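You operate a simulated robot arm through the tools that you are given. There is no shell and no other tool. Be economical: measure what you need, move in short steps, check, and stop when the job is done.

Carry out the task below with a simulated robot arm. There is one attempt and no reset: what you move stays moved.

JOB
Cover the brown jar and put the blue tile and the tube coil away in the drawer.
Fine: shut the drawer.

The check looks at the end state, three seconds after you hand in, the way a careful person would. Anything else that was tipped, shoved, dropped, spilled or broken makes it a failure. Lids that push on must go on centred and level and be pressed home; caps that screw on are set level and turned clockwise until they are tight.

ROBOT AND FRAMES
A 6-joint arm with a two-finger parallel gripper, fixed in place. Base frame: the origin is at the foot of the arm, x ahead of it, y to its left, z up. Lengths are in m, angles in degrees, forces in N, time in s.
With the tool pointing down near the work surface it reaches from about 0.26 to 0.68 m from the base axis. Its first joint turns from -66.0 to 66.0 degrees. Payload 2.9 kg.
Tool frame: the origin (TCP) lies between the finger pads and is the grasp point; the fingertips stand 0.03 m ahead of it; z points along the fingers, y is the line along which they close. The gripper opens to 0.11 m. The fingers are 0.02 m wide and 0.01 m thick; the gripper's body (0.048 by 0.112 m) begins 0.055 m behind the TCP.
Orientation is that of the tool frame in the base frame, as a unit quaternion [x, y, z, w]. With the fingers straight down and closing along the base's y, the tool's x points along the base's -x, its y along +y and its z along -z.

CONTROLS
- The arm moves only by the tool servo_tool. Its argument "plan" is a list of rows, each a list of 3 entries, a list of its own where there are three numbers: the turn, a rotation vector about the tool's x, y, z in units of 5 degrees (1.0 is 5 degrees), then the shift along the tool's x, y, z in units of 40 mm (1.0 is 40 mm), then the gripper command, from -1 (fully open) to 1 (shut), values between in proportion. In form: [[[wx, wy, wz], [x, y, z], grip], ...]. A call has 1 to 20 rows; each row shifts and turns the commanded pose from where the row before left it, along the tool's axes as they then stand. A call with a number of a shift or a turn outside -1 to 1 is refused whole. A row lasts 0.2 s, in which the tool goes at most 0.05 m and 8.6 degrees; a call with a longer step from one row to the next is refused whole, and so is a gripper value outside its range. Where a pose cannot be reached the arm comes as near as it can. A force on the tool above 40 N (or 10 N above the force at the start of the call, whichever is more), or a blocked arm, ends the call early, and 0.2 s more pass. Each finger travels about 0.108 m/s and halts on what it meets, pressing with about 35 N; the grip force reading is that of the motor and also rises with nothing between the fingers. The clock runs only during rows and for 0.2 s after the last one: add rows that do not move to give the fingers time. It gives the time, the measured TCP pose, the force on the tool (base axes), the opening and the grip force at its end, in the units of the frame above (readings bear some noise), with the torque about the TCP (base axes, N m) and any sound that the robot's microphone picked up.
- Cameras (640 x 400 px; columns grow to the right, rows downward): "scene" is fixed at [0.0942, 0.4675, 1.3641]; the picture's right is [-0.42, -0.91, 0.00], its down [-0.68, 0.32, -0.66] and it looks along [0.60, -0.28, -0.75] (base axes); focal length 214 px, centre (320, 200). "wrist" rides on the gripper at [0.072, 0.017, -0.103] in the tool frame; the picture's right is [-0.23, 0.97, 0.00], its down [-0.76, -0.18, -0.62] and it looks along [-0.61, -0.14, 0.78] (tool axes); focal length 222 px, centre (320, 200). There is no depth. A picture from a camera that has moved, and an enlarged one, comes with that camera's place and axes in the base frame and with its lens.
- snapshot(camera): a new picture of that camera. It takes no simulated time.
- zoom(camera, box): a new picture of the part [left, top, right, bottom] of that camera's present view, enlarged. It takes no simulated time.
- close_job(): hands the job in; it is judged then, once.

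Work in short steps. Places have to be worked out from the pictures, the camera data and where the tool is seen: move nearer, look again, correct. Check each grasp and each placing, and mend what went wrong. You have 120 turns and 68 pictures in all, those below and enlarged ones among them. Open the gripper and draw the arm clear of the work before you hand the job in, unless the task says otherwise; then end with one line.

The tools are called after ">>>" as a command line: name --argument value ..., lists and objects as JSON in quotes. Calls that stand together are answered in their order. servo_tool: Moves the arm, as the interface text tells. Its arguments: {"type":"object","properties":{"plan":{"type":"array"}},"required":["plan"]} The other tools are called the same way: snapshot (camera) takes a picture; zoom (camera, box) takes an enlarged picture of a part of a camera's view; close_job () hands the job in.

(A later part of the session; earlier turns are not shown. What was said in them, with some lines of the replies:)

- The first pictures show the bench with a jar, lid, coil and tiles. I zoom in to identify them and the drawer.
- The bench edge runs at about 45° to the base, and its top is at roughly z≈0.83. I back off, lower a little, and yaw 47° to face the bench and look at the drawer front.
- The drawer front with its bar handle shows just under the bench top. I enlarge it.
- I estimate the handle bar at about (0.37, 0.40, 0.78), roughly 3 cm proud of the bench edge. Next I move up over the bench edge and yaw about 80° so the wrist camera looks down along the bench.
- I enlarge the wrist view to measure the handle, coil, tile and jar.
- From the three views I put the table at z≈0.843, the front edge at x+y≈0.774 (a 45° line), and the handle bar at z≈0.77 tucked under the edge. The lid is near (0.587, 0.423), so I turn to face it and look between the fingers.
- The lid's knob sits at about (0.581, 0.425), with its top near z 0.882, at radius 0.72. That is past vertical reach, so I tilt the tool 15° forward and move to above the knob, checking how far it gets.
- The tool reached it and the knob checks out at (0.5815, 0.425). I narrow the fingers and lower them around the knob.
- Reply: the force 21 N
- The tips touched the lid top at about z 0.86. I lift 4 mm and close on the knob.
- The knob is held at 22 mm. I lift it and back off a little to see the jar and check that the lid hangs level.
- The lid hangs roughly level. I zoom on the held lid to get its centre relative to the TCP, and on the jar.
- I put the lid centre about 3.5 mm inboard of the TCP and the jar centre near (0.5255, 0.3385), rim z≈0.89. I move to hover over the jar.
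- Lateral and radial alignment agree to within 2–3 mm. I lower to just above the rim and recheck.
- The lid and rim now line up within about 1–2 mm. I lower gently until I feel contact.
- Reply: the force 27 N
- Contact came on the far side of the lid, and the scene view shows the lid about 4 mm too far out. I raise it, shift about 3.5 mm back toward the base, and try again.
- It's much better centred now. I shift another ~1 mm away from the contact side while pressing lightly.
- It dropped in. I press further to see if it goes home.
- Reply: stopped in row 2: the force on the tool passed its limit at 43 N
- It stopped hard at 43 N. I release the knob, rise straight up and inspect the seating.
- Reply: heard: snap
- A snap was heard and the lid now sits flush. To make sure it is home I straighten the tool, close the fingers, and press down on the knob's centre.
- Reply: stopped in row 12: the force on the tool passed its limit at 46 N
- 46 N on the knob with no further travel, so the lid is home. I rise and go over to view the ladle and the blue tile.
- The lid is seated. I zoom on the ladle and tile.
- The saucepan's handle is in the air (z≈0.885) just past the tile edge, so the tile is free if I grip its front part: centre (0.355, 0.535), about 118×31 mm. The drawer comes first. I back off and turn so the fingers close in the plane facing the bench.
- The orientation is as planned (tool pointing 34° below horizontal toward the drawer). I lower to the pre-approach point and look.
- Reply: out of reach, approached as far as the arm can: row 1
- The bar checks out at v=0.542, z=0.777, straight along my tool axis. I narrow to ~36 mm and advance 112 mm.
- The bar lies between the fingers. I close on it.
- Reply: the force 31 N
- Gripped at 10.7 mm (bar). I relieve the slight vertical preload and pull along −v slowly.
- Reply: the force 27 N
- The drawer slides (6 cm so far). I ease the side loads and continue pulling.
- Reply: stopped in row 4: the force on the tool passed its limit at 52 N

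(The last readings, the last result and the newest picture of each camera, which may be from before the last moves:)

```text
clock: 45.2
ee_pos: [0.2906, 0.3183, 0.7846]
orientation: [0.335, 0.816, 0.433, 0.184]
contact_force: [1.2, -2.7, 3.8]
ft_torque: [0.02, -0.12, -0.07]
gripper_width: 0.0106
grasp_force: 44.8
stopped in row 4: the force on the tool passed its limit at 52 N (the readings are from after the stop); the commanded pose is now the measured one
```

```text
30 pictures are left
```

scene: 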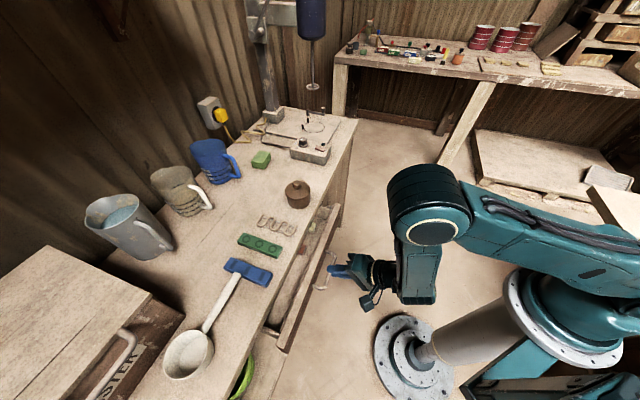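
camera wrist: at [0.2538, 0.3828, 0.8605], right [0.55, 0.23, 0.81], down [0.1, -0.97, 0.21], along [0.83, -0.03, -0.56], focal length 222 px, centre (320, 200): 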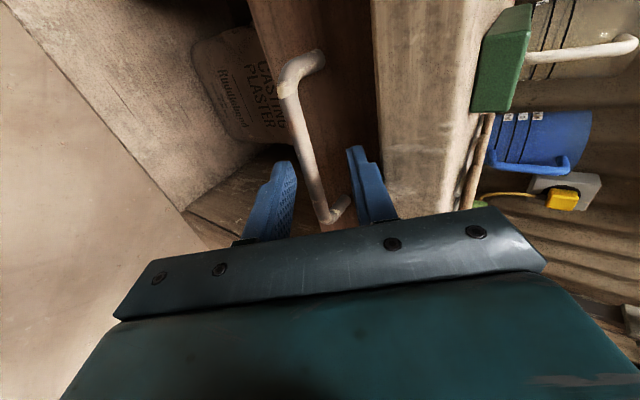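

A hard stop after about 9–10 cm. I zoom in to see the drawer's opening.

>>> zoom --camera "scene" --box '[230, 190, 390, 350]'

```text
2.50 times, centred on (310, 270) of scene
camera zoom: at [0.0942, 0.4674, 1.3641], right [-0.42, -0.91, 0.0], down [-0.68, 0.32, -0.66], along [0.6, -0.28, -0.75], focal length 536 px, centre (345, 25)
```

zoom: 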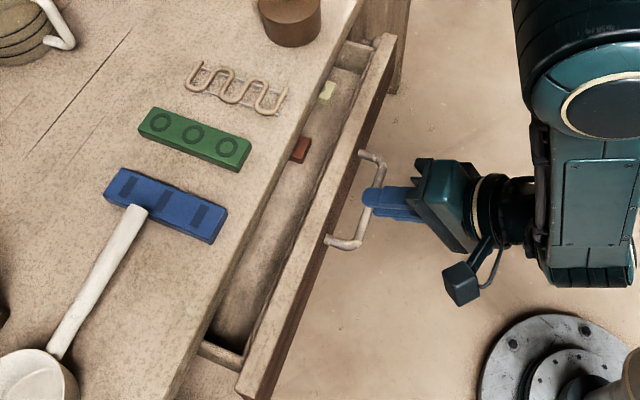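

The gap is only about 5–6 cm so far. I try a slower further pull to see whether that was the real stop.

>>> servo_tool --plan '[[[0, 0, 0], [0, -0.07, -0.103], 1], [[0, 0, 0], [0, -0.07, -0.103], 1], [[0, 0, 0], [0, -0.07, -0.103], 1], [[0, 0, 0], [0, -0.07, -0.103], 1], [[0, 0, 0], [0, -0.07, -0.103], 1], [[0, 0, 0], [0, -0.07, -0.103], 1]]'

```text
clock: 46.6
ee_pos: [0.2841, 0.313, 0.7829]
orientation: [0.336, 0.816, 0.432, 0.183]
contact_force: [6.1, -7.0, 2.1]
ft_torque: [-0.11, -0.18, -0.33]
gripper_width: 0.0108
grasp_force: 45.2
out of reach, approached as far as the arm can: row 3, 4, 5, 6
```

That is the arm's limit in this posture, not the drawer's. I push back 3 cm, release, retreat, and will then pull from inside the front panel with a vertical tool.

>>> servo_tool --plan '[[[0, 0, 0], [0, 0.14, 0.2], 1], [[0, 0, 0], [0, 0.21, 0.31], 1], [[0, 0, 0], [0, 0.21, 0.31], 1], [[0, 0, 0], [0, 0, 0], 0], [[0, 0, 0], [0, 0, 0], 0], [[0, 0, 0], [0, 0, -0.5], 0], [[0, 0, 0], [0, 0, -0.5], 0], [[0, 0, 0], [0, 0.6, -0.4], 0], [[0, 0, 0], [0, 0.6, -0.4], 0], [[0, 0, 0], [0, 0.6, -0.4], 0], [[0, 0, 0], [0, 0.6, -0.4], 0]]'

```text
clock: 49.0
ee_pos: [0.2863, 0.3126, 0.9223]
orientation: [0.336, 0.816, 0.434, 0.182]
contact_force: [0.3, -0.6, 1.0]
ft_torque: [-0.01, 0.01, 0.0]
gripper_width: 0.0547
grasp_force: 0.0
out of reach, approached as far as the arm can: row 1
```

Now I straighten the tool to vertical (fingers closing along v) and look down at the drawer front.

>>> servo_tool --plan '[[[1, 0, 0], [0, 0.3, -0.3], 0], [[1, 0, 0], [0, 0, 0], 0], [[1, 0, 0], [0, 0, 0], 0], [[1, 0, 0], [0, 0, 0], 0], [[1, 0, 0], [0, 0, 0], 0], [[1, 0, 0], [0, 0, 0], 0], [[1, 0, 0], [0, 0, 0], 0], [[1, 0, 0], [0, 0, 0], 0], [[1, 0, 0], [0, 0, 0], 0], [[1, 0, 0], [0, 0, 0], 0], [[1, 0, 0], [0, 0, 0], 0], [[0, 0, 0], [-0.8, 0.7, -0.2], 0], [[0, 0, 0], [-0.8, 0.7, -0.2], 0], [[0, 0, 0], [0, 0, 0], 0]]'

>>> snapshot --camera "wrist"

```text
clock: 52.0
ee_pos: [0.3688, 0.3049, 0.9563]
orientation: [0.382, 0.924, 0.007, 0.008]
contact_force: [0.3, -0.2, 0.3]
ft_torque: [0.01, -0.02, 0.01]
gripper_width: 0.055
grasp_force: 0.2
```

```text
28 pictures are left
camera wrist: at [0.327, 0.3661, 1.0585], right [0.85, 0.53, 0.02], down [0.4, -0.67, 0.63], along [0.34, -0.52, -0.78], focal length 222 px, centre (320, 200)
```

wrist: 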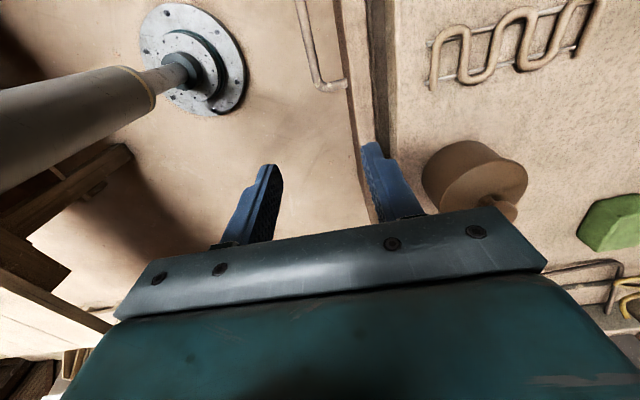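

I enlarge to measure the panel's top edge.

>>> zoom --camera "wrist" --box '[300, 0, 460, 160]'

```text
2.50 times, centred on (380, 80) of wrist
camera zoom: at [0.327, 0.3661, 1.0585], right [0.85, 0.53, 0.02], down [0.4, -0.67, 0.63], along [0.34, -0.52, -0.78], focal length 555 px, centre (170, 500)
```

zoom: 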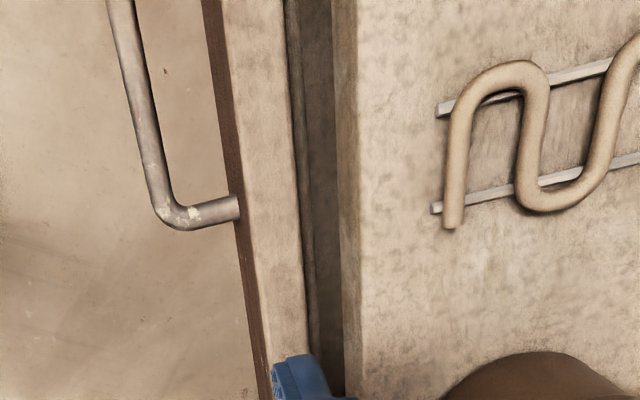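

The bar is now at v=0.482 with 28 mm free behind it, so I can grip it from straight above at u≈0.025. I move over it and descend.

>>> servo_tool --plan '[[[0, 0, 0], [0.9, 0.07, 0], 0.42], [[0, 0, 0], [0.86, 0.07, 0], 0.42], [[0, 0, 0], [0, 0, 0.9], 0.42], [[0, 0, 0], [0, 0, 0.9], 0.42], [[0, 0, 0], [0, 0, 0.9], 0.42], [[0, 0, 0], [0, 0, 0.7], 0.42], [[0, 0, 0], [0, 0, 0.6], 0.42], [[0, 0, 0], [0, 0, 0], 0.42]]'

>>> snapshot --camera "wrist"

```text
clock: 53.9
ee_pos: [0.3247, 0.3607, 0.7962]
orientation: [0.383, 0.924, 0.008, 0.008]
contact_force: [-0.4, 0.2, -0.7]
ft_torque: [0.0, 0.0, 0.02]
gripper_width: 0.0315
grasp_force: 0.1
```

```text
26 pictures are left
camera wrist: at [0.2836, 0.4215, 0.8974], right [0.85, 0.53, 0.02], down [0.4, -0.67, 0.63], along [0.35, -0.52, -0.78], focal length 222 px, centre (320, 200)
```

wrist: 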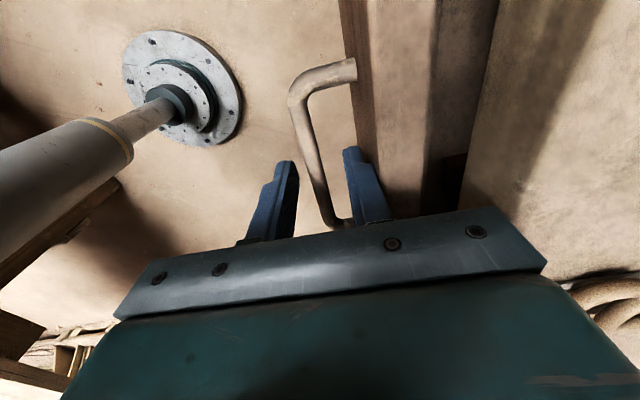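

The bar is between the fingers. I close and pull along −v.

>>> servo_tool --plan '[[[0, 0, 0], [0, 0, 0], 1], [[0, 0, 0], [0, 0, 0], 1], [[0, 0, 0], [0, 0, 0], 1], [[0, 0, 0], [0, -0.3, 0], 1], [[0, 0, 0], [0, -0.4, 0], 1], [[0, 0, 0], [0, -0.4, 0], 1], [[0, 0, 0], [0, -0.4, 0], 1], [[0, 0, 0], [0, -0.4, 0], 1], [[0, 0, 0], [0, -0.4, 0], 1], [[0, 0, 0], [0, -0.4, 0], 1], [[0, 0, 0], [0, 0, 0], 1]]'

```text
clock: 56.2
ee_pos: [0.2491, 0.2842, 0.7944]
orientation: [0.381, 0.924, 0.01, 0.008]
contact_force: [-6.0, 3.7, 18.6]
ft_torque: [0.02, -0.02, 0.56]
gripper_width: 0.0106
grasp_force: 45.4
```

It's open about 16.5 cm. A little more, then release, rise and look.

>>> servo_tool --plan '[[[0, 0, 0], [0, -0.25, -0.03], 1], [[0, 0, 0], [0, -0.25, 0], 1], [[0, 0, 0], [0, 0, 0], 1]]'

>>> servo_tool --plan '[[[0, 0, 0], [0, 0, 0], 0.42], [[0, 0, 0], [0, 0, 0], 0.42], [[0, 0, 0], [0, 0, -0.9], 0.42], [[0, 0, 0], [0, 0, -0.9], 0.42], [[0, 0, 0], [0, 0, -0.9], 0.42], [[0, 0, 0], [0, 0, -0.9], 0.42], [[0, 0, 0], [0, 0, -0.9], 0.42], [[0, 0, 0], [0, 0, -0.9], 0.42], [[0, 0, 0], [0, 0, 0], 0]]'

>>> snapshot --camera "wrist"

>>> zoom --camera "scene" --box '[220, 190, 380, 390]'

```text
clock: 57.0
ee_pos: [0.2331, 0.2695, 0.795]
orientation: [0.382, 0.924, 0.008, 0.008]
contact_force: [-7.1, 6.3, 21.0]
ft_torque: [0.26, 0.27, 0.56]
gripper_width: 0.0103
grasp_force: 45.3
```

```text
clock: 59.0
ee_pos: [0.2289, 0.2673, 1.0109]
orientation: [0.383, 0.924, 0.008, 0.007]
contact_force: [0.7, -0.4, 0.0]
ft_torque: [-0.02, 0.04, 0.05]
gripper_width: 0.0552
grasp_force: 0.1
```

```text
25 pictures are left
camera wrist: at [0.1872, 0.329, 1.1137], right [0.85, 0.53, 0.02], down [0.4, -0.67, 0.63], along [0.35, -0.52, -0.78], focal length 222 px, centre (320, 200)
```

wrist: 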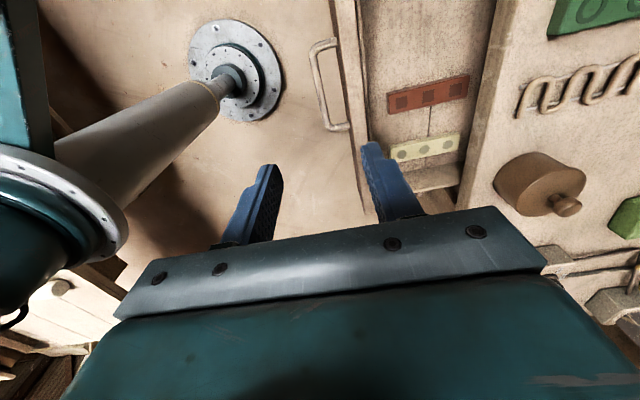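

```text
2.00 times, centred on (300, 290) of scene
camera zoom: at [0.0942, 0.4674, 1.3641], right [-0.42, -0.91, 0.0], down [-0.68, 0.32, -0.66], along [0.6, -0.28, -0.75], focal length 429 px, centre (360, 20)
```

zoom: 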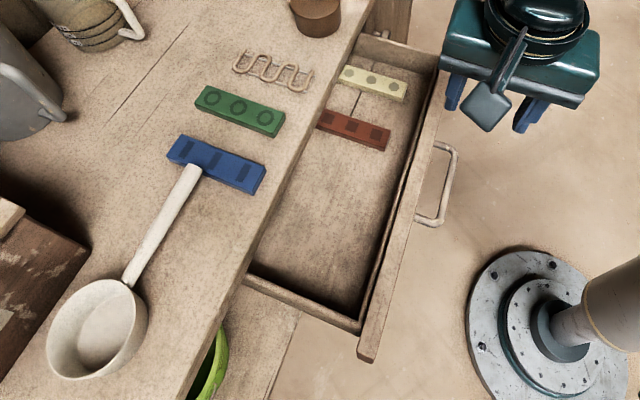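

The drawer is open about 18 cm. Red and yellow tiles already lie inside at the −u side, leaving free floor at u≈0.02–0.19, v≈0.41–0.545. I turn back to yaw 45° so the fingers close along u, to fetch the blue tile.

>>> servo_tool --plan '[[[0, 0, -1], [0, 0, 0], 0], [[0, 0, -1], [0, 0, 0], 0], [[0, 0, -1], [0, 0, 0], 0], [[0, 0, -1], [0, 0, 0], 0], [[0, 0, -1], [0, 0, 0], 0], [[0, 0, -1], [0, 0, 0], 0], [[0, 0, -1], [0, 0, 0], 0], [[0, 0, -1], [0, 0, 0], 0], [[0, 0, -1], [0, 0, 0], 0], [[0, 0, -1], [0, 0, 0], 0], [[0, 0, -1], [0, 0, 0], 0], [[0, 0, -1], [0, 0, 0], 0], [[0, 0, -1], [0, 0, 0], 0], [[0, 0, -1], [0, 0, 0], 0], [[0, 0, -1], [0, 0, 0], 0], [[0, 0, -1], [0, 0, 0], 0], [[0, 0, -1], [0, 0, 0], 0], [[0, 0, -1], [0, 0, 0], 0]]'

```text
clock: 62.9
ee_pos: [0.2313, 0.2681, 1.0099]
orientation: [-0.384, 0.923, 0.0, 0.011]
contact_force: [-0.2, -0.4, -0.4]
ft_torque: [0.0, 0.0, 0.0]
gripper_width: 0.0552
grasp_force: 0.0
```

Next I move to above the tile's front part, correcting the 1.3° residual tilt.

>>> servo_tool --plan '[[[0, 0.25, 0], [-0.99, 0.423, 0.2], 0], [[0, 0, 0], [-0.99, 0.423, 0.2], 0], [[0, 0, 0], [-0.99, 0.423, 0.2], 0], [[0, 0, 0], [-0.99, 0.423, 0.2], 0], [[0, 0, 0], [-0.99, 0.423, 0.2], 0], [[0, 0, 0], [-0.99, 0.423, 0.2], 0], [[0, 0, 0], [0, 0, 0], 0]]'

>>> zoom --camera "wrist" --box '[160, 0, 480, 200]'

```text
clock: 64.5
ee_pos: [0.3263, 0.5054, 0.9624]
orientation: [-0.383, 0.924, -0.004, 0.001]
contact_force: [0.0, 0.5, 0.2]
ft_torque: [0.04, 0.01, 0.02]
gripper_width: 0.055
grasp_force: 0.0
```

```text
2.00 times, centred on (320, 100) of wrist
camera zoom: at [0.2632, 0.466, 1.0655], right [-0.53, 0.85, -0.01], down [0.66, 0.42, 0.62], along [0.53, 0.32, -0.78], focal length 444 px, centre (320, 400)
```

zoom: 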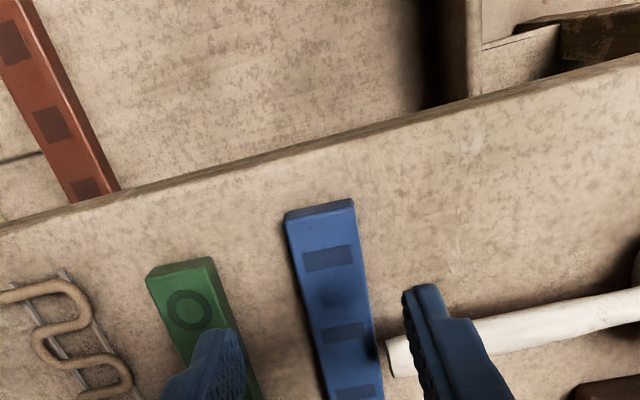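

The tile centreline is at u≈0.128 and the pan handle is 3 cm clear of the finger. I descend and feel for the table.

>>> servo_tool --plan '[[[0, 0, 0], [0, 0.04, 0.9], 0], [[0, 0, 0], [0, 0, 0.9], 0], [[0, 0, 0], [0, 0, 0.12], 0], [[0, 0, 0], [0, 0, 0.08], 0], [[0, 0, 0], [0, 0, 0], 0]]'

>>> snapshot --camera "wrist"

```text
clock: 65.7
ee_pos: [0.3264, 0.5077, 0.8824]
orientation: [-0.383, 0.924, -0.005, 0.001]
contact_force: [-0.4, -0.4, -0.7]
ft_torque: [-0.02, 0.02, -0.02]
gripper_width: 0.0551
grasp_force: 0.1
```

```text
22 pictures are left
camera wrist: at [0.2618, 0.4672, 0.9843], right [-0.53, 0.85, -0.01], down [0.66, 0.42, 0.62], along [0.53, 0.32, -0.78], focal length 222 px, centre (320, 200)
```

wrist: 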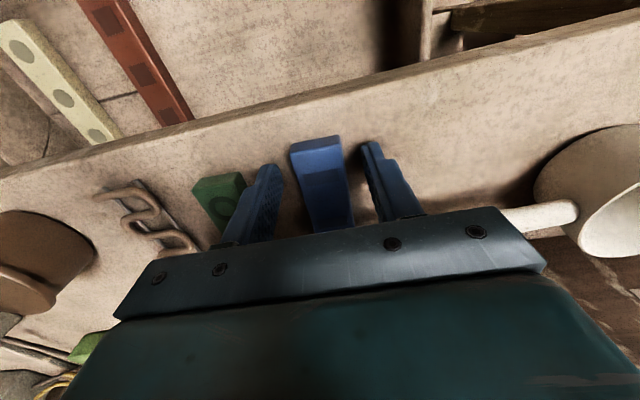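

The fingers straddle the tile. I go 3 mm lower and close.

>>> servo_tool --plan '[[[0, 0, 0], [0, 0, 0.07], 0], [[0, 0, 0], [0, 0, 0], 0.4], [[0, 0, 0], [0, 0, 0], 1], [[0, 0, 0], [0, 0, 0], 1], [[0, 0, 0], [0, 0, 0], 1]]'

```text
clock: 66.8
ee_pos: [0.3265, 0.5077, 0.8804]
orientation: [-0.384, 0.924, -0.003, 0.002]
contact_force: [-7.8, 8.9, 18.5]
ft_torque: [0.41, 0.63, -0.02]
gripper_width: 0.0313
grasp_force: 35.2
```

Gripped at 31.3 mm; the table is at about 0.850. I lift a few mm, slide slightly away from the pan handle, then go up.

>>> servo_tool --plan '[[[0, 0, 0], [0, 0, -0.15], 1], [[0, 0, 0], [0.1, -0.2, -0.1], 1], [[0, 0, 0], [0.2, -0.1, -0.3], 1], [[0, 0, 0], [0.2, 0, -0.7], 1], [[0, 0, 0], [0, 0, -0.9], 1], [[0, 0, 0], [0, 0, -0.5], 1], [[0, 0, 0], [0, 0, 0], 1]]'

>>> snapshot --camera "wrist"

```text
clock: 68.5
ee_pos: [0.3173, 0.4846, 0.9856]
orientation: [-0.382, 0.924, -0.005, 0.001]
contact_force: [0.6, 1.0, -1.7]
ft_torque: [-0.03, -0.01, -0.01]
gripper_width: 0.0311
grasp_force: 35.4
```

```text
21 pictures are left
camera wrist: at [0.2537, 0.4456, 1.0872], right [-0.53, 0.85, -0.01], down [0.66, 0.42, 0.62], along [0.53, 0.32, -0.78], focal length 222 px, centre (320, 200)
```

wrist: 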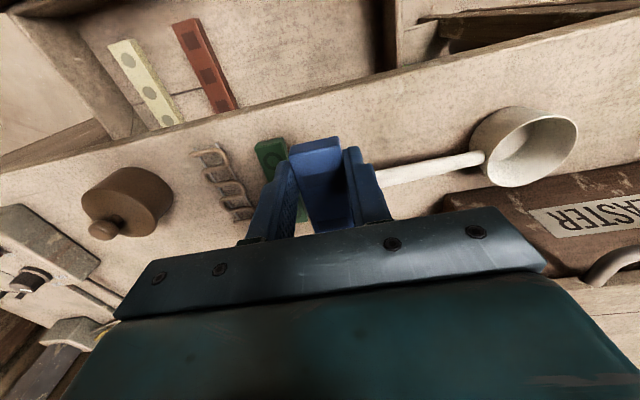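

The tile is held. I carry it over the drawer's free space (target u=0.15, v≈0.441) and check clearances to panel and bench edge.

>>> servo_tool --plan '[[[0, 0, 0], [0.79, 0.2, 0], 1], [[0, 0, 0], [0.79, 0.2, 0], 1], [[0, 0, 0], [0.79, 0.2, 0], 1], [[0, 0, 0], [0.79, 0.2, 0], 1], [[0, 0, 0], [0, 0, 0.8], 1], [[0, 0, 0], [0, 0, 0.6], 1], [[0, 0, 0], [0, 0, 0], 1]]'

>>> snapshot --camera "wrist"

>>> zoom --camera "scene" --box '[190, 240, 350, 390]'

```text
clock: 70.0
ee_pos: [0.2089, 0.4165, 0.9291]
orientation: [-0.383, 0.924, -0.004, 0.0]
contact_force: [0.1, -0.2, -0.4]
ft_torque: [-0.03, 0.05, 0.0]
gripper_width: 0.0313
grasp_force: 34.8
```

```text
20 pictures are left
camera wrist: at [0.1447, 0.3768, 1.0319], right [-0.53, 0.85, -0.01], down [0.66, 0.42, 0.62], along [0.53, 0.32, -0.78], focal length 222 px, centre (320, 200)
```

wrist: 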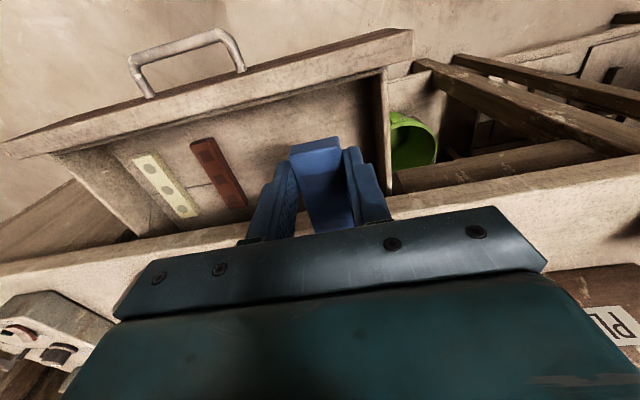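

```text
2.67 times, centred on (270, 315) of scene
camera zoom: at [0.0942, 0.4675, 1.3641], right [-0.42, -0.91, 0.0], down [-0.68, 0.32, -0.66], along [0.6, -0.28, -0.75], focal length 572 px, centre (453, -107)
```

zoom: 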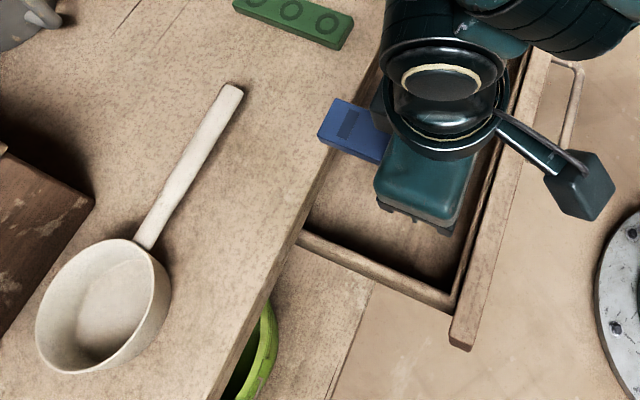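

Clearances: tile spans v≈0.4215–0.5395 between the panel (0.412) and the bench edge (0.547). I nudge 2 mm inward and descend slowly.

>>> servo_tool --plan '[[[0, 0, 0], [0.05, 0, 0.4], 1], [[0, 0, 0], [0, 0, 0.4], 1], [[0, 0, 0], [0, 0, 0.4], 1], [[0, 0, 0], [0, 0, 0.4], 1], [[0, 0, 0], [0, 0, 0.4], 1], [[0, 0, 0], [0, 0, 0.4], 1], [[0, 0, 0], [0, 0, 0.3], 1], [[0, 0, 0], [0, 0, 0.2], 1], [[0, 0, 0], [0, 0, 0], 1]]'

```text
clock: 72.0
ee_pos: [0.2083, 0.4171, 0.8127]
orientation: [-0.382, 0.924, -0.004, 0.0]
contact_force: [-0.4, -0.1, -1.6]
ft_torque: [-0.09, 0.04, 0.0]
gripper_width: 0.0312
grasp_force: 34.4
```

No contact yet (tile bottom ≈0.783). I continue in small steps until it touches the floor.

>>> servo_tool --plan '[[[0, 0, 0], [0, 0, 0.15], 1], [[0, 0, 0], [0, 0, 0.15], 1], [[0, 0, 0], [0, 0, 0.1], 1], [[0, 0, 0], [0, 0, 0.1], 1], [[0, 0, 0], [0, 0, 0], 1]]'

```text
clock: 73.2
ee_pos: [0.2078, 0.4164, 0.794]
orientation: [-0.382, 0.924, -0.003, 0.001]
contact_force: [0.4, -0.2, -1.8]
ft_torque: [-0.05, 0.05, 0.02]
gripper_width: 0.0312
grasp_force: 35.3
```

>>> servo_tool --plan '[[[0, 0, 0], [0, 0, 0.1], 1], [[0, 0, 0], [0, 0, 0.1], 1], [[0, 0, 0], [0, 0, 0.1], 1], [[0, 0, 0], [0, 0, 0.1], 1], [[0, 0, 0], [0, 0, 0], 1]]'

```text
clock: 74.5
ee_pos: [0.2077, 0.416, 0.7773]
orientation: [-0.383, 0.924, -0.004, 0.001]
contact_force: [-0.5, 0.5, -0.6]
ft_torque: [-0.03, 0.03, -0.03]
gripper_width: 0.0311
grasp_force: 35.0
```

>>> servo_tool --plan '[[[0, 0, 0], [0, 0, 0.08], 1], [[0, 0, 0], [0, 0, 0.08], 1], [[0, 0, 0], [0, 0, 0.08], 1], [[0, 0, 0], [0, 0, 0], 1]]'

```text
clock: 75.5
ee_pos: [0.2089, 0.416, 0.767]
orientation: [-0.383, 0.924, -0.004, 0.0]
contact_force: [0.0, 1.0, -0.7]
ft_torque: [-0.06, 0.04, 0.01]
gripper_width: 0.0313
grasp_force: 35.2
```

Still no contact; I take a look before going further.

>>> zoom --camera "wrist" --box '[120, 0, 440, 200]'

```text
2.00 times, centred on (280, 100) of wrist
camera zoom: at [0.1443, 0.3757, 0.8696], right [-0.53, 0.85, -0.01], down [0.66, 0.42, 0.62], along [0.53, 0.32, -0.78], focal length 444 px, centre (400, 400)
```

zoom: 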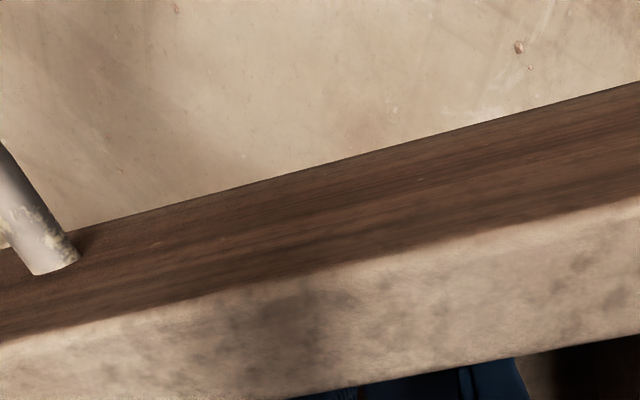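

The panel's bottom edge is at about 0.712, so the floor must be near 0.72–0.73. I continue down carefully.

>>> servo_tool --plan '[[[0, 0, 0], [0, 0, 0.08], 1], [[0, 0, 0], [0, 0, 0.06], 1], [[0, 0, 0], [0, 0, 0.05], 1], [[0, 0, 0], [0, 0, 0], 1]]'

```text
clock: 76.1
ee_pos: [0.2105, 0.4178, 0.7657]
orientation: [-0.382, 0.924, -0.002, 0.006]
contact_force: [0.7, -1.4, 5.0]
ft_torque: [-0.04, 0.16, 0.02]
gripper_width: 0.0312
grasp_force: 34.9
stopped in row 3: the force on the tool passed its limit at 46 N (the readings are from after the stop); the commanded pose is now the measured one
```

Contact at tile bottom ≈0.735, which is the floor. I release, rise and look.

>>> servo_tool --plan '[[[0, 0, 0], [0, 0, -0.02], 0.3], [[0, 0, 0], [0, 0, 0], 0.15], [[0, 0, 0], [0, 0, 0], 0.15], [[0, 0, 0], [0, 0, -0.5], 0.15], [[0, 0, 0], [0, 0, -0.9], 0.15], [[0, 0, 0], [0, 0, -0.9], 0.15], [[0, 0, 0], [0, 0, -0.9], 0.15], [[0, 0, 0], [0, 0, -0.9], 0.15], [[0, 0, 0], [0, 0, -0.9], 0], [[0, 0, 0], [0, 0, -0.9], 0], [[0, 0, 0], [0, 0, 0], 0]]'

>>> snapshot --camera "wrist"

```text
clock: 78.5
ee_pos: [0.209, 0.4188, 1.0018]
orientation: [-0.383, 0.924, 0.0, 0.002]
contact_force: [-0.9, -0.2, 0.6]
ft_torque: [0.04, 0.01, 0.03]
gripper_width: 0.0549
grasp_force: 0.0
```

```text
17 pictures are left
camera wrist: at [0.1451, 0.3782, 1.1047], right [-0.53, 0.85, 0.0], down [0.66, 0.41, 0.63], along [0.53, 0.33, -0.78], focal length 222 px, centre (320, 200)
```

wrist: 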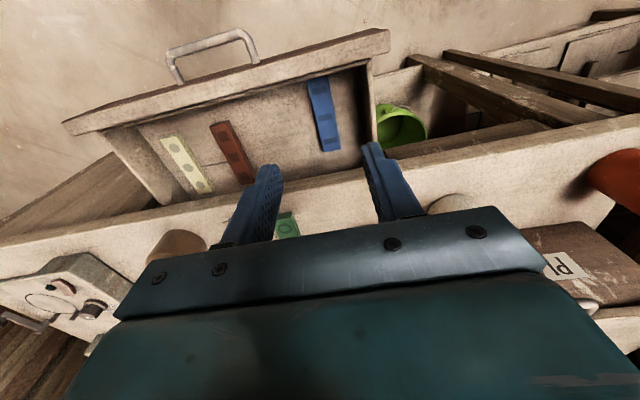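

The blue tile lies flat in the drawer. I move above the coil.

>>> servo_tool --plan '[[[0, 0, 0], [-0.734, -0.71, 0.17], 0], [[0, 0, 0], [-0.734, -0.71, 0.17], 0], [[0, 0, 0], [-0.734, -0.71, 0.17], -0.2], [[0, 0, 0], [-0.734, -0.71, 0.17], -0.2], [[0, 0, 0], [-0.734, -0.71, 0.17], -0.2], [[0, 0, 0], [-0.734, -0.71, 0.17], -0.2], [[0, 0, 0], [0, 0, 0], -0.2]]'

>>> zoom --camera "wrist" --box '[200, 40, 440, 190]'

```text
clock: 80.1
ee_pos: [0.4514, 0.4208, 0.9631]
orientation: [-0.383, 0.924, -0.002, 0.004]
contact_force: [-0.2, -0.1, -0.5]
ft_torque: [0.0, -0.01, -0.03]
gripper_width: 0.0659
grasp_force: 0.0
```

```text
2.67 times, centred on (320, 115) of wrist
camera zoom: at [0.3871, 0.3806, 1.0655], right [-0.53, 0.85, 0.0], down [0.66, 0.41, 0.63], along [0.54, 0.33, -0.78], focal length 592 px, centre (320, 427)
```

zoom: 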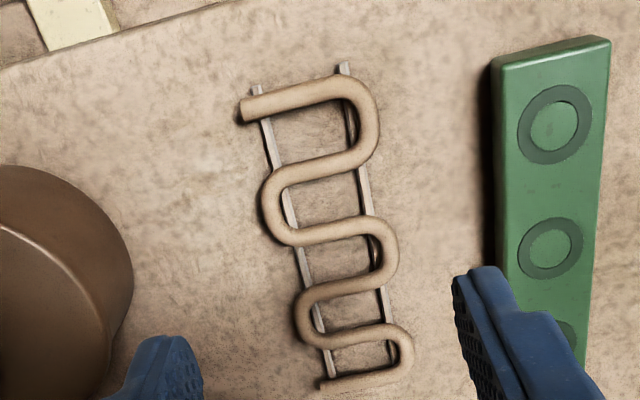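

Grip spot is leg 3: u≈−0.0195, v≈0.6216, coil width about 44 mm. I adjust, descend and close only a little below the coil's width to keep the force modest.

>>> servo_tool --plan '[[[0, 0, 0], [-0.12, 0.05, 0.6], -0.2], [[0, 0, 0], [0, 0, 0.7], -0.2], [[0, 0, 0], [0, 0, 0.6], -0.2], [[0, 0, 0], [0, 0, 0.1], -0.2], [[0, 0, 0], [0, 0, 0], 0.1], [[0, 0, 0], [0, 0, 0], 0.24], [[0, 0, 0], [0, 0, 0], 0.24]]'

>>> zoom --camera "wrist" --box '[200, 90, 440, 240]'

```text
clock: 81.7
ee_pos: [0.4546, 0.4275, 0.884]
orientation: [-0.382, 0.924, -0.001, 0.004]
contact_force: [0.1, -0.2, -0.7]
ft_torque: [0.0, 0.01, 0.03]
gripper_width: 0.0444
grasp_force: 35.0
```

```text
2.67 times, centred on (320, 165) of wrist
camera zoom: at [0.3907, 0.3863, 0.9861], right [-0.53, 0.85, 0.0], down [0.66, 0.41, 0.63], along [0.54, 0.33, -0.78], focal length 592 px, centre (320, 293)
```

zoom: 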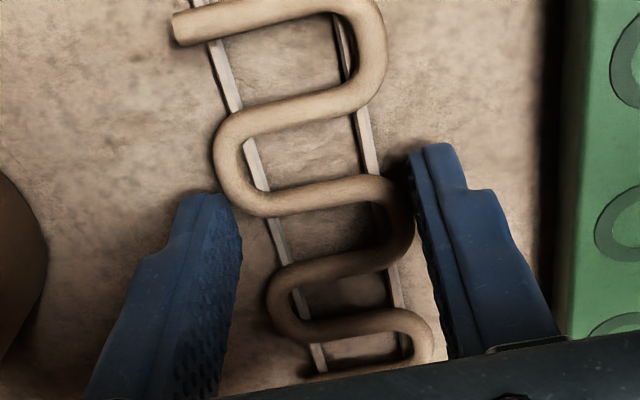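

It is gripped at 44.4 mm. I lift and check.

>>> servo_tool --plan '[[[0, 0, 0], [0, 0, -0.2], 0.3], [[0, 0, 0], [0, 0, -0.5], 0.3], [[0, 0, 0], [0, 0, -0.9], 0.3], [[0, 0, 0], [0, 0, -0.9], 0.3], [[0, 0, 0], [0, 0, 0], 0.3]]'

>>> snapshot --camera "wrist"

```text
clock: 82.9
ee_pos: [0.4552, 0.4277, 0.986]
orientation: [-0.382, 0.924, -0.001, 0.005]
contact_force: [-0.2, -0.4, -1.1]
ft_torque: [0.02, 0.0, 0.0]
gripper_width: 0.0448
grasp_force: 34.5
```

```text
14 pictures are left
camera wrist: at [0.3908, 0.3875, 1.0882], right [-0.53, 0.85, 0.0], down [0.66, 0.41, 0.63], along [0.54, 0.33, -0.78], focal length 222 px, centre (320, 200)
```

wrist: 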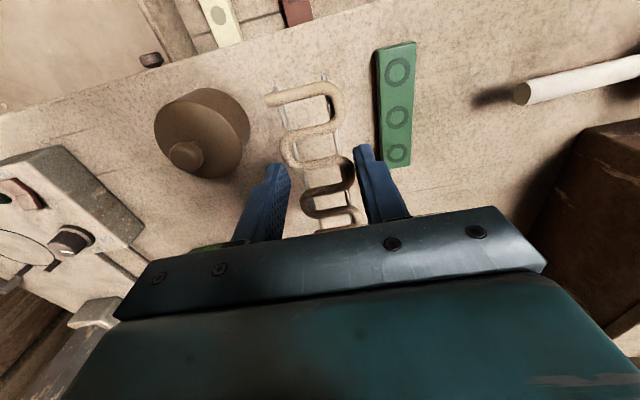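

The coil is held level. I carry it over the drawer gap between the red and blue tiles (u=0.075, v≈0.4715) and check.

>>> servo_tool --plan '[[[0, 0, 0], [0.765, 0.472, 0], 0.3], [[0, 0, 0], [0.765, 0.472, 0], 0.3], [[0, 0, 0], [0.765, 0.472, 0], 0.3], [[0, 0, 0], [0.765, 0.472, 0], 0.3], [[0, 0, 0], [0.765, 0.472, 0], 0.3], [[0, 0, 0], [0, 0, 0.7], 0.3], [[0, 0, 0], [0, 0, 0.7], 0.3], [[0, 0, 0], [0, 0, 0], 0.3]]'

>>> zoom --camera "wrist" --box '[160, 20, 448, 200]'

>>> zoom --camera "scene" --box '[220, 210, 380, 350]'

```text
clock: 84.7
ee_pos: [0.2817, 0.387, 0.9242]
orientation: [-0.383, 0.924, -0.001, 0.004]
contact_force: [-0.3, -0.3, -0.7]
ft_torque: [0.05, -0.01, -0.01]
gripper_width: 0.0444
grasp_force: 35.3
```

```text
2.22 times, centred on (304, 110) of wrist
camera zoom: at [0.2169, 0.346, 1.0261], right [-0.53, 0.85, 0.0], down [0.66, 0.41, 0.63], along [0.54, 0.33, -0.78], focal length 494 px, centre (356, 400)
```

zoom: 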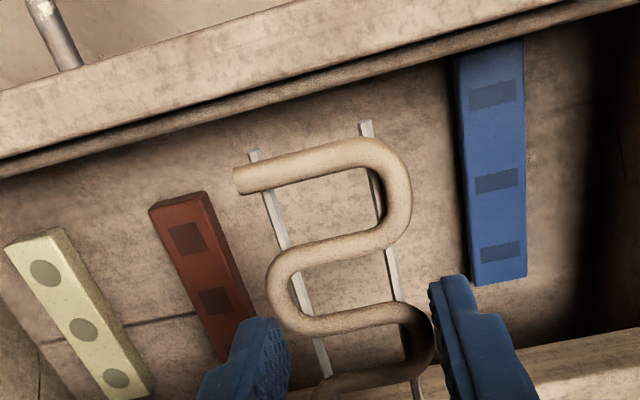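

```text
2.86 times, centred on (300, 280) of scene
camera zoom: at [0.0942, 0.4675, 1.3641], right [-0.42, -0.91, 0.0], down [-0.68, 0.32, -0.66], along [0.6, -0.28, -0.75], focal length 613 px, centre (377, -29)
```

zoom: 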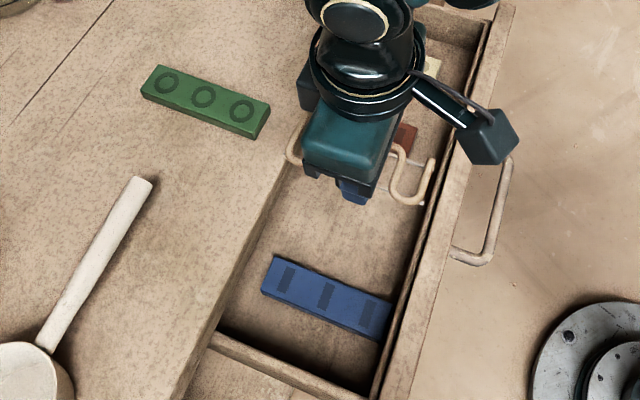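

Level, the coil would catch the drawer's inner lip (v≈0.421). So I pitch it 15° with the far end down, slip that end under the bench edge first, then level it inside. First stage now.

>>> servo_tool --plan '[[[0, 1, 0], [0, 0, 0], 0.3], [[0, 1, 0], [0, 0, 0], 0.3], [[0, 1, 0], [0, 0, 0], 0.3], [[0, 0, 0], [-0.164, 0, 0.5], 0.3], [[0, 0, 0], [-0.164, 0, 0.5], 0.3], [[0, 0, 0], [-0.164, 0, 0.5], 0.3], [[0, 0, 0], [-0.164, 0, 0.5], 0.3], [[0, 0, 0], [0, 0, 0], 0.3]]'

>>> zoom --camera "scene" --box '[240, 210, 360, 300]'

```text
clock: 86.5
ee_pos: [0.2843, 0.3893, 0.841]
orientation: [-0.379, 0.917, -0.051, -0.116]
contact_force: [0.1, -0.4, -0.8]
ft_torque: [-0.01, -0.01, 0.0]
gripper_width: 0.0446
grasp_force: 35.3
```

```text
4.44 times, centred on (300, 255) of scene
camera zoom: at [0.0942, 0.4675, 1.3641], right [-0.42, -0.91, 0.0], down [-0.68, 0.32, -0.66], along [0.6, -0.28, -0.75], focal length 953 px, centre (409, -44)
```

zoom: 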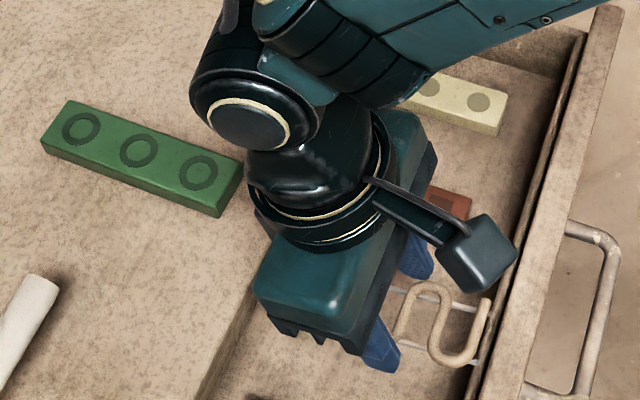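

No contact. Next I shift 15 mm inward under the edge, then descend 4 cm.

>>> servo_tool --plan '[[[0, 0, 0], [-0.18, 0, -0.048], 0.3], [[0, 0, 0], [-0.18, 0, -0.048], 0.3], [[0, 0, 0], [0, 0, 0], 0.3], [[0, 0, 0], [-0.066, 0, 0.25], 0.3], [[0, 0, 0], [-0.066, 0, 0.25], 0.3], [[0, 0, 0], [-0.066, 0, 0.25], 0.3], [[0, 0, 0], [-0.066, 0, 0.24], 0.3], [[0, 0, 0], [0, 0, 0], 0.3]]'

```text
clock: 88.3
ee_pos: [0.2961, 0.4007, 0.8049]
orientation: [-0.381, 0.916, -0.051, -0.115]
contact_force: [-1.4, -2.2, 5.3]
ft_torque: [0.36, -0.21, 0.02]
gripper_width: 0.0445
grasp_force: 35.5
stopped in row 8: the force on the tool passed its limit at 42 N (the readings are from after the stop); the commanded pose is now the measured one
```

Contact near the far end. I look with the wrist camera.

>>> snapshot --camera "wrist"

```text
10 pictures are left
camera wrist: at [0.2524, 0.3806, 0.9217], right [-0.53, 0.84, -0.06], down [0.76, 0.51, 0.41], along [0.38, 0.17, -0.91], focal length 222 px, centre (320, 200)
```

wrist: 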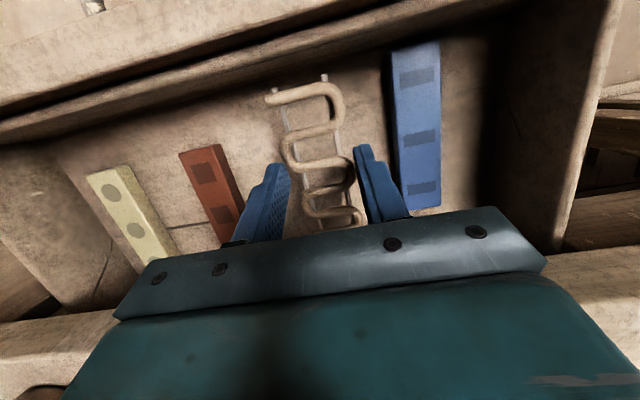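

The coil looks fine inside the drawer. I raise 3 mm, level the tool, then continue down.

>>> servo_tool --plan '[[[0, 0, 0], [0, 0, -0.08], 0.3], [[0, -1, 0], [0, 0, 0], 0.3], [[0, -1, 0], [0, 0, 0], 0.3], [[0, -1, 0], [0, 0, 0], 0.3], [[0, 0, 0], [0, 0, 0], 0.3]]'

```text
clock: 89.5
ee_pos: [0.2964, 0.4014, 0.8062]
orientation: [-0.383, 0.924, -0.001, 0.006]
contact_force: [-0.3, 0.0, -1.0]
ft_torque: [0.01, 0.0, 0.0]
gripper_width: 0.0445
grasp_force: 35.1
```

Free again and level. I descend in small steps.

>>> servo_tool --plan '[[[0, 0, 0], [0, 0, 0.15], 0.3], [[0, 0, 0], [0, 0, 0.15], 0.3], [[0, 0, 0], [0, 0, 0.12], 0.3], [[0, 0, 0], [0, 0, 0.12], 0.3], [[0, 0, 0], [0, 0, 0.1], 0.3], [[0, 0, 0], [0, 0, 0], 0.3]]'

```text
clock: 90.9
ee_pos: [0.2974, 0.4013, 0.7808]
orientation: [-0.383, 0.924, -0.001, 0.006]
contact_force: [-0.4, -1.3, -0.7]
ft_torque: [-0.03, 0.02, -0.02]
gripper_width: 0.0448
grasp_force: 34.8
```

>>> servo_tool --plan '[[[0, 0, 0], [0, 0, 0.07], 0.3], [[0, 0, 0], [0, 0, 0.07], 0.3], [[0, 0, 0], [0, 0, 0.06], 0.3], [[0, 0, 0], [0, 0, 0.05], 0.3], [[0, 0, 0], [0, 0, 0], 0.3]]'

```text
clock: 92.1
ee_pos: [0.2976, 0.4016, 0.7713]
orientation: [-0.384, 0.923, 0.0, 0.005]
contact_force: [-0.5, -0.7, -0.6]
ft_torque: [-0.01, -0.02, -0.04]
gripper_width: 0.0449
grasp_force: 34.8
```

>>> servo_tool --plan '[[[0, 0, 0], [0, 0, 0.05], 0.3], [[0, 0, 0], [0, 0, 0.04], 0.3], [[0, 0, 0], [0, 0, 0], 0.3]]'

```text
clock: 92.9
ee_pos: [0.2982, 0.4032, 0.7686]
orientation: [-0.382, 0.924, 0.001, 0.005]
contact_force: [0.7, -0.9, 14.3]
ft_torque: [-0.19, 0.38, 0.02]
gripper_width: 0.0446
grasp_force: 35.7
```

It's on the floor with 14 N. I release, rise and look.

>>> servo_tool --plan '[[[0, 0, 0], [0, 0, -0.03], 0.1], [[0, 0, 0], [0, 0, 0], 0], [[0, 0, 0], [0, 0, 0], 0], [[0, 0, 0], [0, 0, -0.4], 0], [[0, 0, 0], [0, 0, -0.8], 0], [[0, 0, 0], [0, 0, -0.9], 0], [[0, 0, 0], [0.3, 0, -0.9], 0], [[0, 0, 0], [0.3, 0, -0.9], 0], [[0, 0, 0], [0.3, 0, -0.9], 0], [[0, 0, 0], [0, 0, 0], 0]]'

>>> snapshot --camera "wrist"

```text
clock: 95.1
ee_pos: [0.2702, 0.3725, 0.9613]
orientation: [-0.384, 0.923, -0.001, 0.004]
contact_force: [-0.8, 0.8, 0.1]
ft_torque: [0.05, -0.01, 0.0]
gripper_width: 0.055
grasp_force: 0.0
```

```text
9 pictures are left
camera wrist: at [0.2059, 0.3329, 1.0635], right [-0.53, 0.85, 0.0], down [0.66, 0.41, 0.63], along [0.54, 0.33, -0.78], focal length 222 px, centre (320, 200)
```

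wrist: 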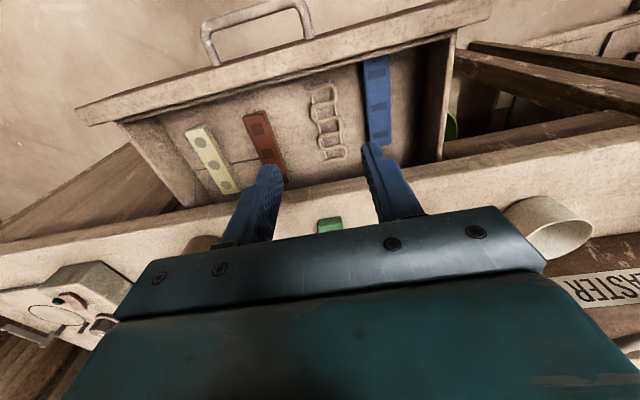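

The coil is flat in the drawer beside the blue tile. Now to shut it: I close the fingers, go in front of the handle bar, and tilt slightly.

>>> servo_tool --plan '[[[0, 0, 0], [0.825, -0.236, 0], 1], [[0, 0, 0], [0.825, -0.236, 0], 1], [[0, 0, 0], [0.825, -0.236, 0], 1], [[0, 0, 0], [0.825, -0.236, 0], 1], [[0, 0, 0], [0.825, -0.236, 0], 1], [[0, -1, 0], [0, 0, 0], 1], [[0, -1, 0], [0, 0, 0], 1], [[0, -1, 0], [0, 0, 0], 1], [[0, 0, 0], [0, 0, 0], 1]]'

```text
clock: 97.1
ee_pos: [0.1874, 0.2242, 0.9607]
orientation: [-0.38, 0.915, 0.05, 0.126]
contact_force: [0.3, 0.0, -0.6]
ft_torque: [-0.02, -0.03, -0.02]
gripper_width: 0.0002
grasp_force: 35.3
```

>>> servo_tool --plan '[[[0, 0, 0], [0.229, 0, 0.855], 1], [[0, 0, 0], [0.229, 0, 0.855], 1], [[0, 0, 0], [0.229, 0, 0.855], 1], [[0, 0, 0], [0.229, 0, 0.855], 1], [[0, 0, 0], [0.229, 0, 0.855], 1], [[0, 0, 0], [0, 0, 0], 1]]'

>>> snapshot --camera "wrist"

```text
clock: 98.5
ee_pos: [0.1985, 0.2359, 0.7829]
orientation: [-0.38, 0.915, 0.05, 0.125]
contact_force: [0.4, -0.7, -0.5]
ft_torque: [-0.01, -0.01, -0.03]
gripper_width: 0.0002
grasp_force: 35.7
out of reach, approached as far as the arm can: row 1, 2
```

```text
8 pictures are left
camera wrist: at [0.1176, 0.1778, 0.8627], right [-0.53, 0.84, 0.06], down [0.52, 0.28, 0.81], along [0.66, 0.46, -0.59], focal length 222 px, centre (320, 200)
```

wrist: 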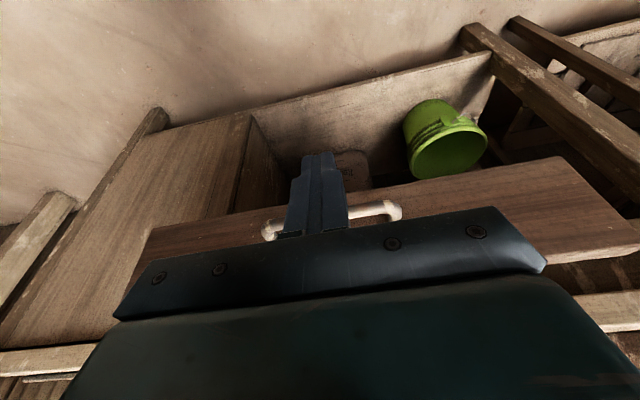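

The fingers are in front of the bar's middle. I push along +v.

>>> servo_tool --plan '[[[0, 0, 0], [-0.48, 0, 0.13], 1], [[0, 0, 0], [-0.48, 0, 0.13], 1], [[0, 0, 0], [-0.48, 0, 0.13], 1], [[0, 0, 0], [-0.48, 0, 0.13], 1], [[0, 0, 0], [-0.48, 0, 0.13], 1], [[0, 0, 0], [-0.48, 0, 0.13], 1], [[0, 0, 0], [-0.48, 0, 0.13], 1], [[0, 0, 0], [-0.48, 0, 0.13], 1], [[0, 0, 0], [0, 0, 0], 1]]'

```text
clock: 100.5
ee_pos: [0.3083, 0.3498, 0.7852]
orientation: [-0.38, 0.915, 0.05, 0.126]
contact_force: [-0.3, -0.4, 0.4]
ft_torque: [-0.01, 0.0, -0.03]
gripper_width: 0.0
grasp_force: 34.5
```

>>> servo_tool --plan '[[[0, 0, 0], [-0.29, 0, 0.078], 1], [[0, 0, 0], [-0.29, 0, 0.078], 1], [[0, 0, 0], [-0.29, 0, 0.078], 1], [[0, 0, 0], [-0.24, 0, 0.065], 1], [[0, 0, 0], [-0.2, 0, 0.054], 1], [[0, 0, 0], [-0.15, 0, 0.04], 1], [[0, 0, 0], [-0.1, 0, 0.027], 1], [[0, 0, 0], [0, 0, 0], 1]]'

>>> zoom --camera "scene" --box '[210, 190, 370, 340]'

```text
clock: 102.3
ee_pos: [0.3525, 0.3917, 0.7829]
orientation: [-0.38, 0.916, 0.047, 0.119]
contact_force: [-16.6, -19.8, 1.8]
ft_torque: [-0.26, 0.39, 0.03]
gripper_width: 0.0
grasp_force: 34.6
```

```text
2.67 times, centred on (290, 265) of scene
camera zoom: at [0.0938, 0.467, 1.3643], right [-0.42, -0.91, 0.0], down [-0.68, 0.32, -0.66], along [0.6, -0.28, -0.75], focal length 572 px, centre (400, 27)
```

zoom: 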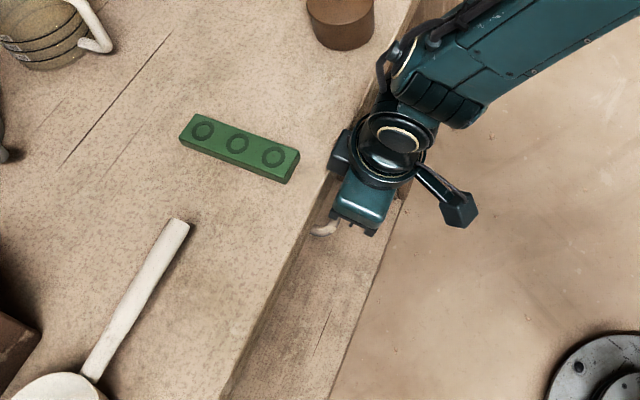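

Force of 26 N at v=0.526 matches the closed position. I give one more small push, then back off and up.

>>> servo_tool --plan '[[[0, 0, 0], [-0.05, 0, 0.013], 1], [[0, 0, 0], [0, 0, 0], 1]]'

>>> servo_tool --plan '[[[0, 0, 0], [0.5, 0, -0.13], 1], [[0, 0, 0], [0.7, 0, -0.19], 1], [[0, 0, 0], [0.7, 0, -0.19], 1], [[0, 0, 0], [-0.2, 0, -0.8], 0.5], [[0, 0, 0], [-0.2, 0, -0.8], 0], [[0, 0, 0], [-0.2, 0, -0.8], -1], [[0, 0, 0], [-0.2, 0, -0.8], -1], [[0, 0, 0], [-0.2, 0, -0.8], -1], [[0, 0, 0], [-0.2, 0, -0.8], -1], [[0, 0, 0], [0, 0, 0], -1]]'

>>> snapshot --camera "scene"

>>> zoom --camera "scene" --box '[220, 160, 360, 290]'

```text
clock: 102.9
ee_pos: [0.3525, 0.3916, 0.7822]
orientation: [-0.38, 0.916, 0.046, 0.117]
contact_force: [-20.5, -26.4, -1.0]
ft_torque: [-0.24, 0.58, 0.06]
gripper_width: 0.0002
grasp_force: 34.7
```

```text
clock: 105.1
ee_pos: [0.2989, 0.3364, 0.9835]
orientation: [-0.38, 0.915, 0.05, 0.125]
contact_force: [-0.7, -0.1, -0.2]
ft_torque: [-0.01, 0.0, -0.03]
gripper_width: 0.1099
grasp_force: 0.0
```

```text
6 pictures are left
```

scene: 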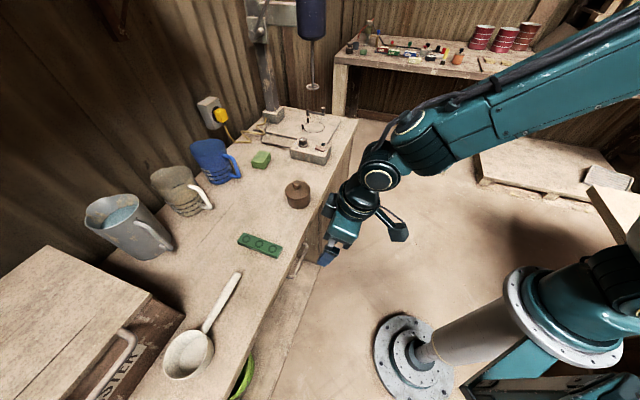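

```text
3.08 times, centred on (290, 225) of scene
camera zoom: at [0.0942, 0.4674, 1.3641], right [-0.42, -0.91, 0.0], down [-0.68, 0.32, -0.66], along [0.6, -0.28, -0.75], focal length 660 px, centre (412, 123)
```

zoom: 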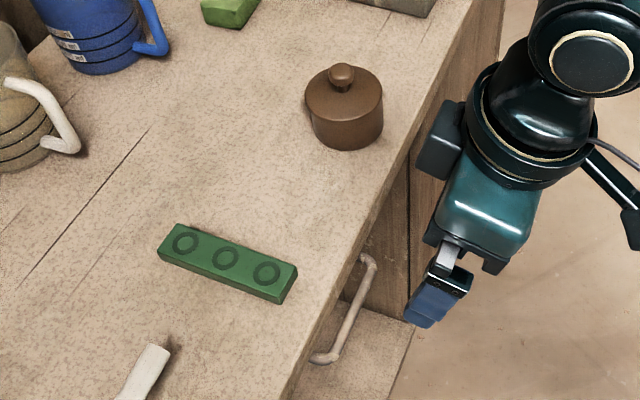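

The handle is back at its starting picture position, so the drawer is shut. The jar is covered, nothing else has been disturbed, and the arm is open and clear, so I hand in.

>>> close_job

```text
The job is handed in.
```

The brown jar is covered with its lid pressed home, the blue tile and the tube coil are in the drawer, the drawer is shut, and the job is handed in.
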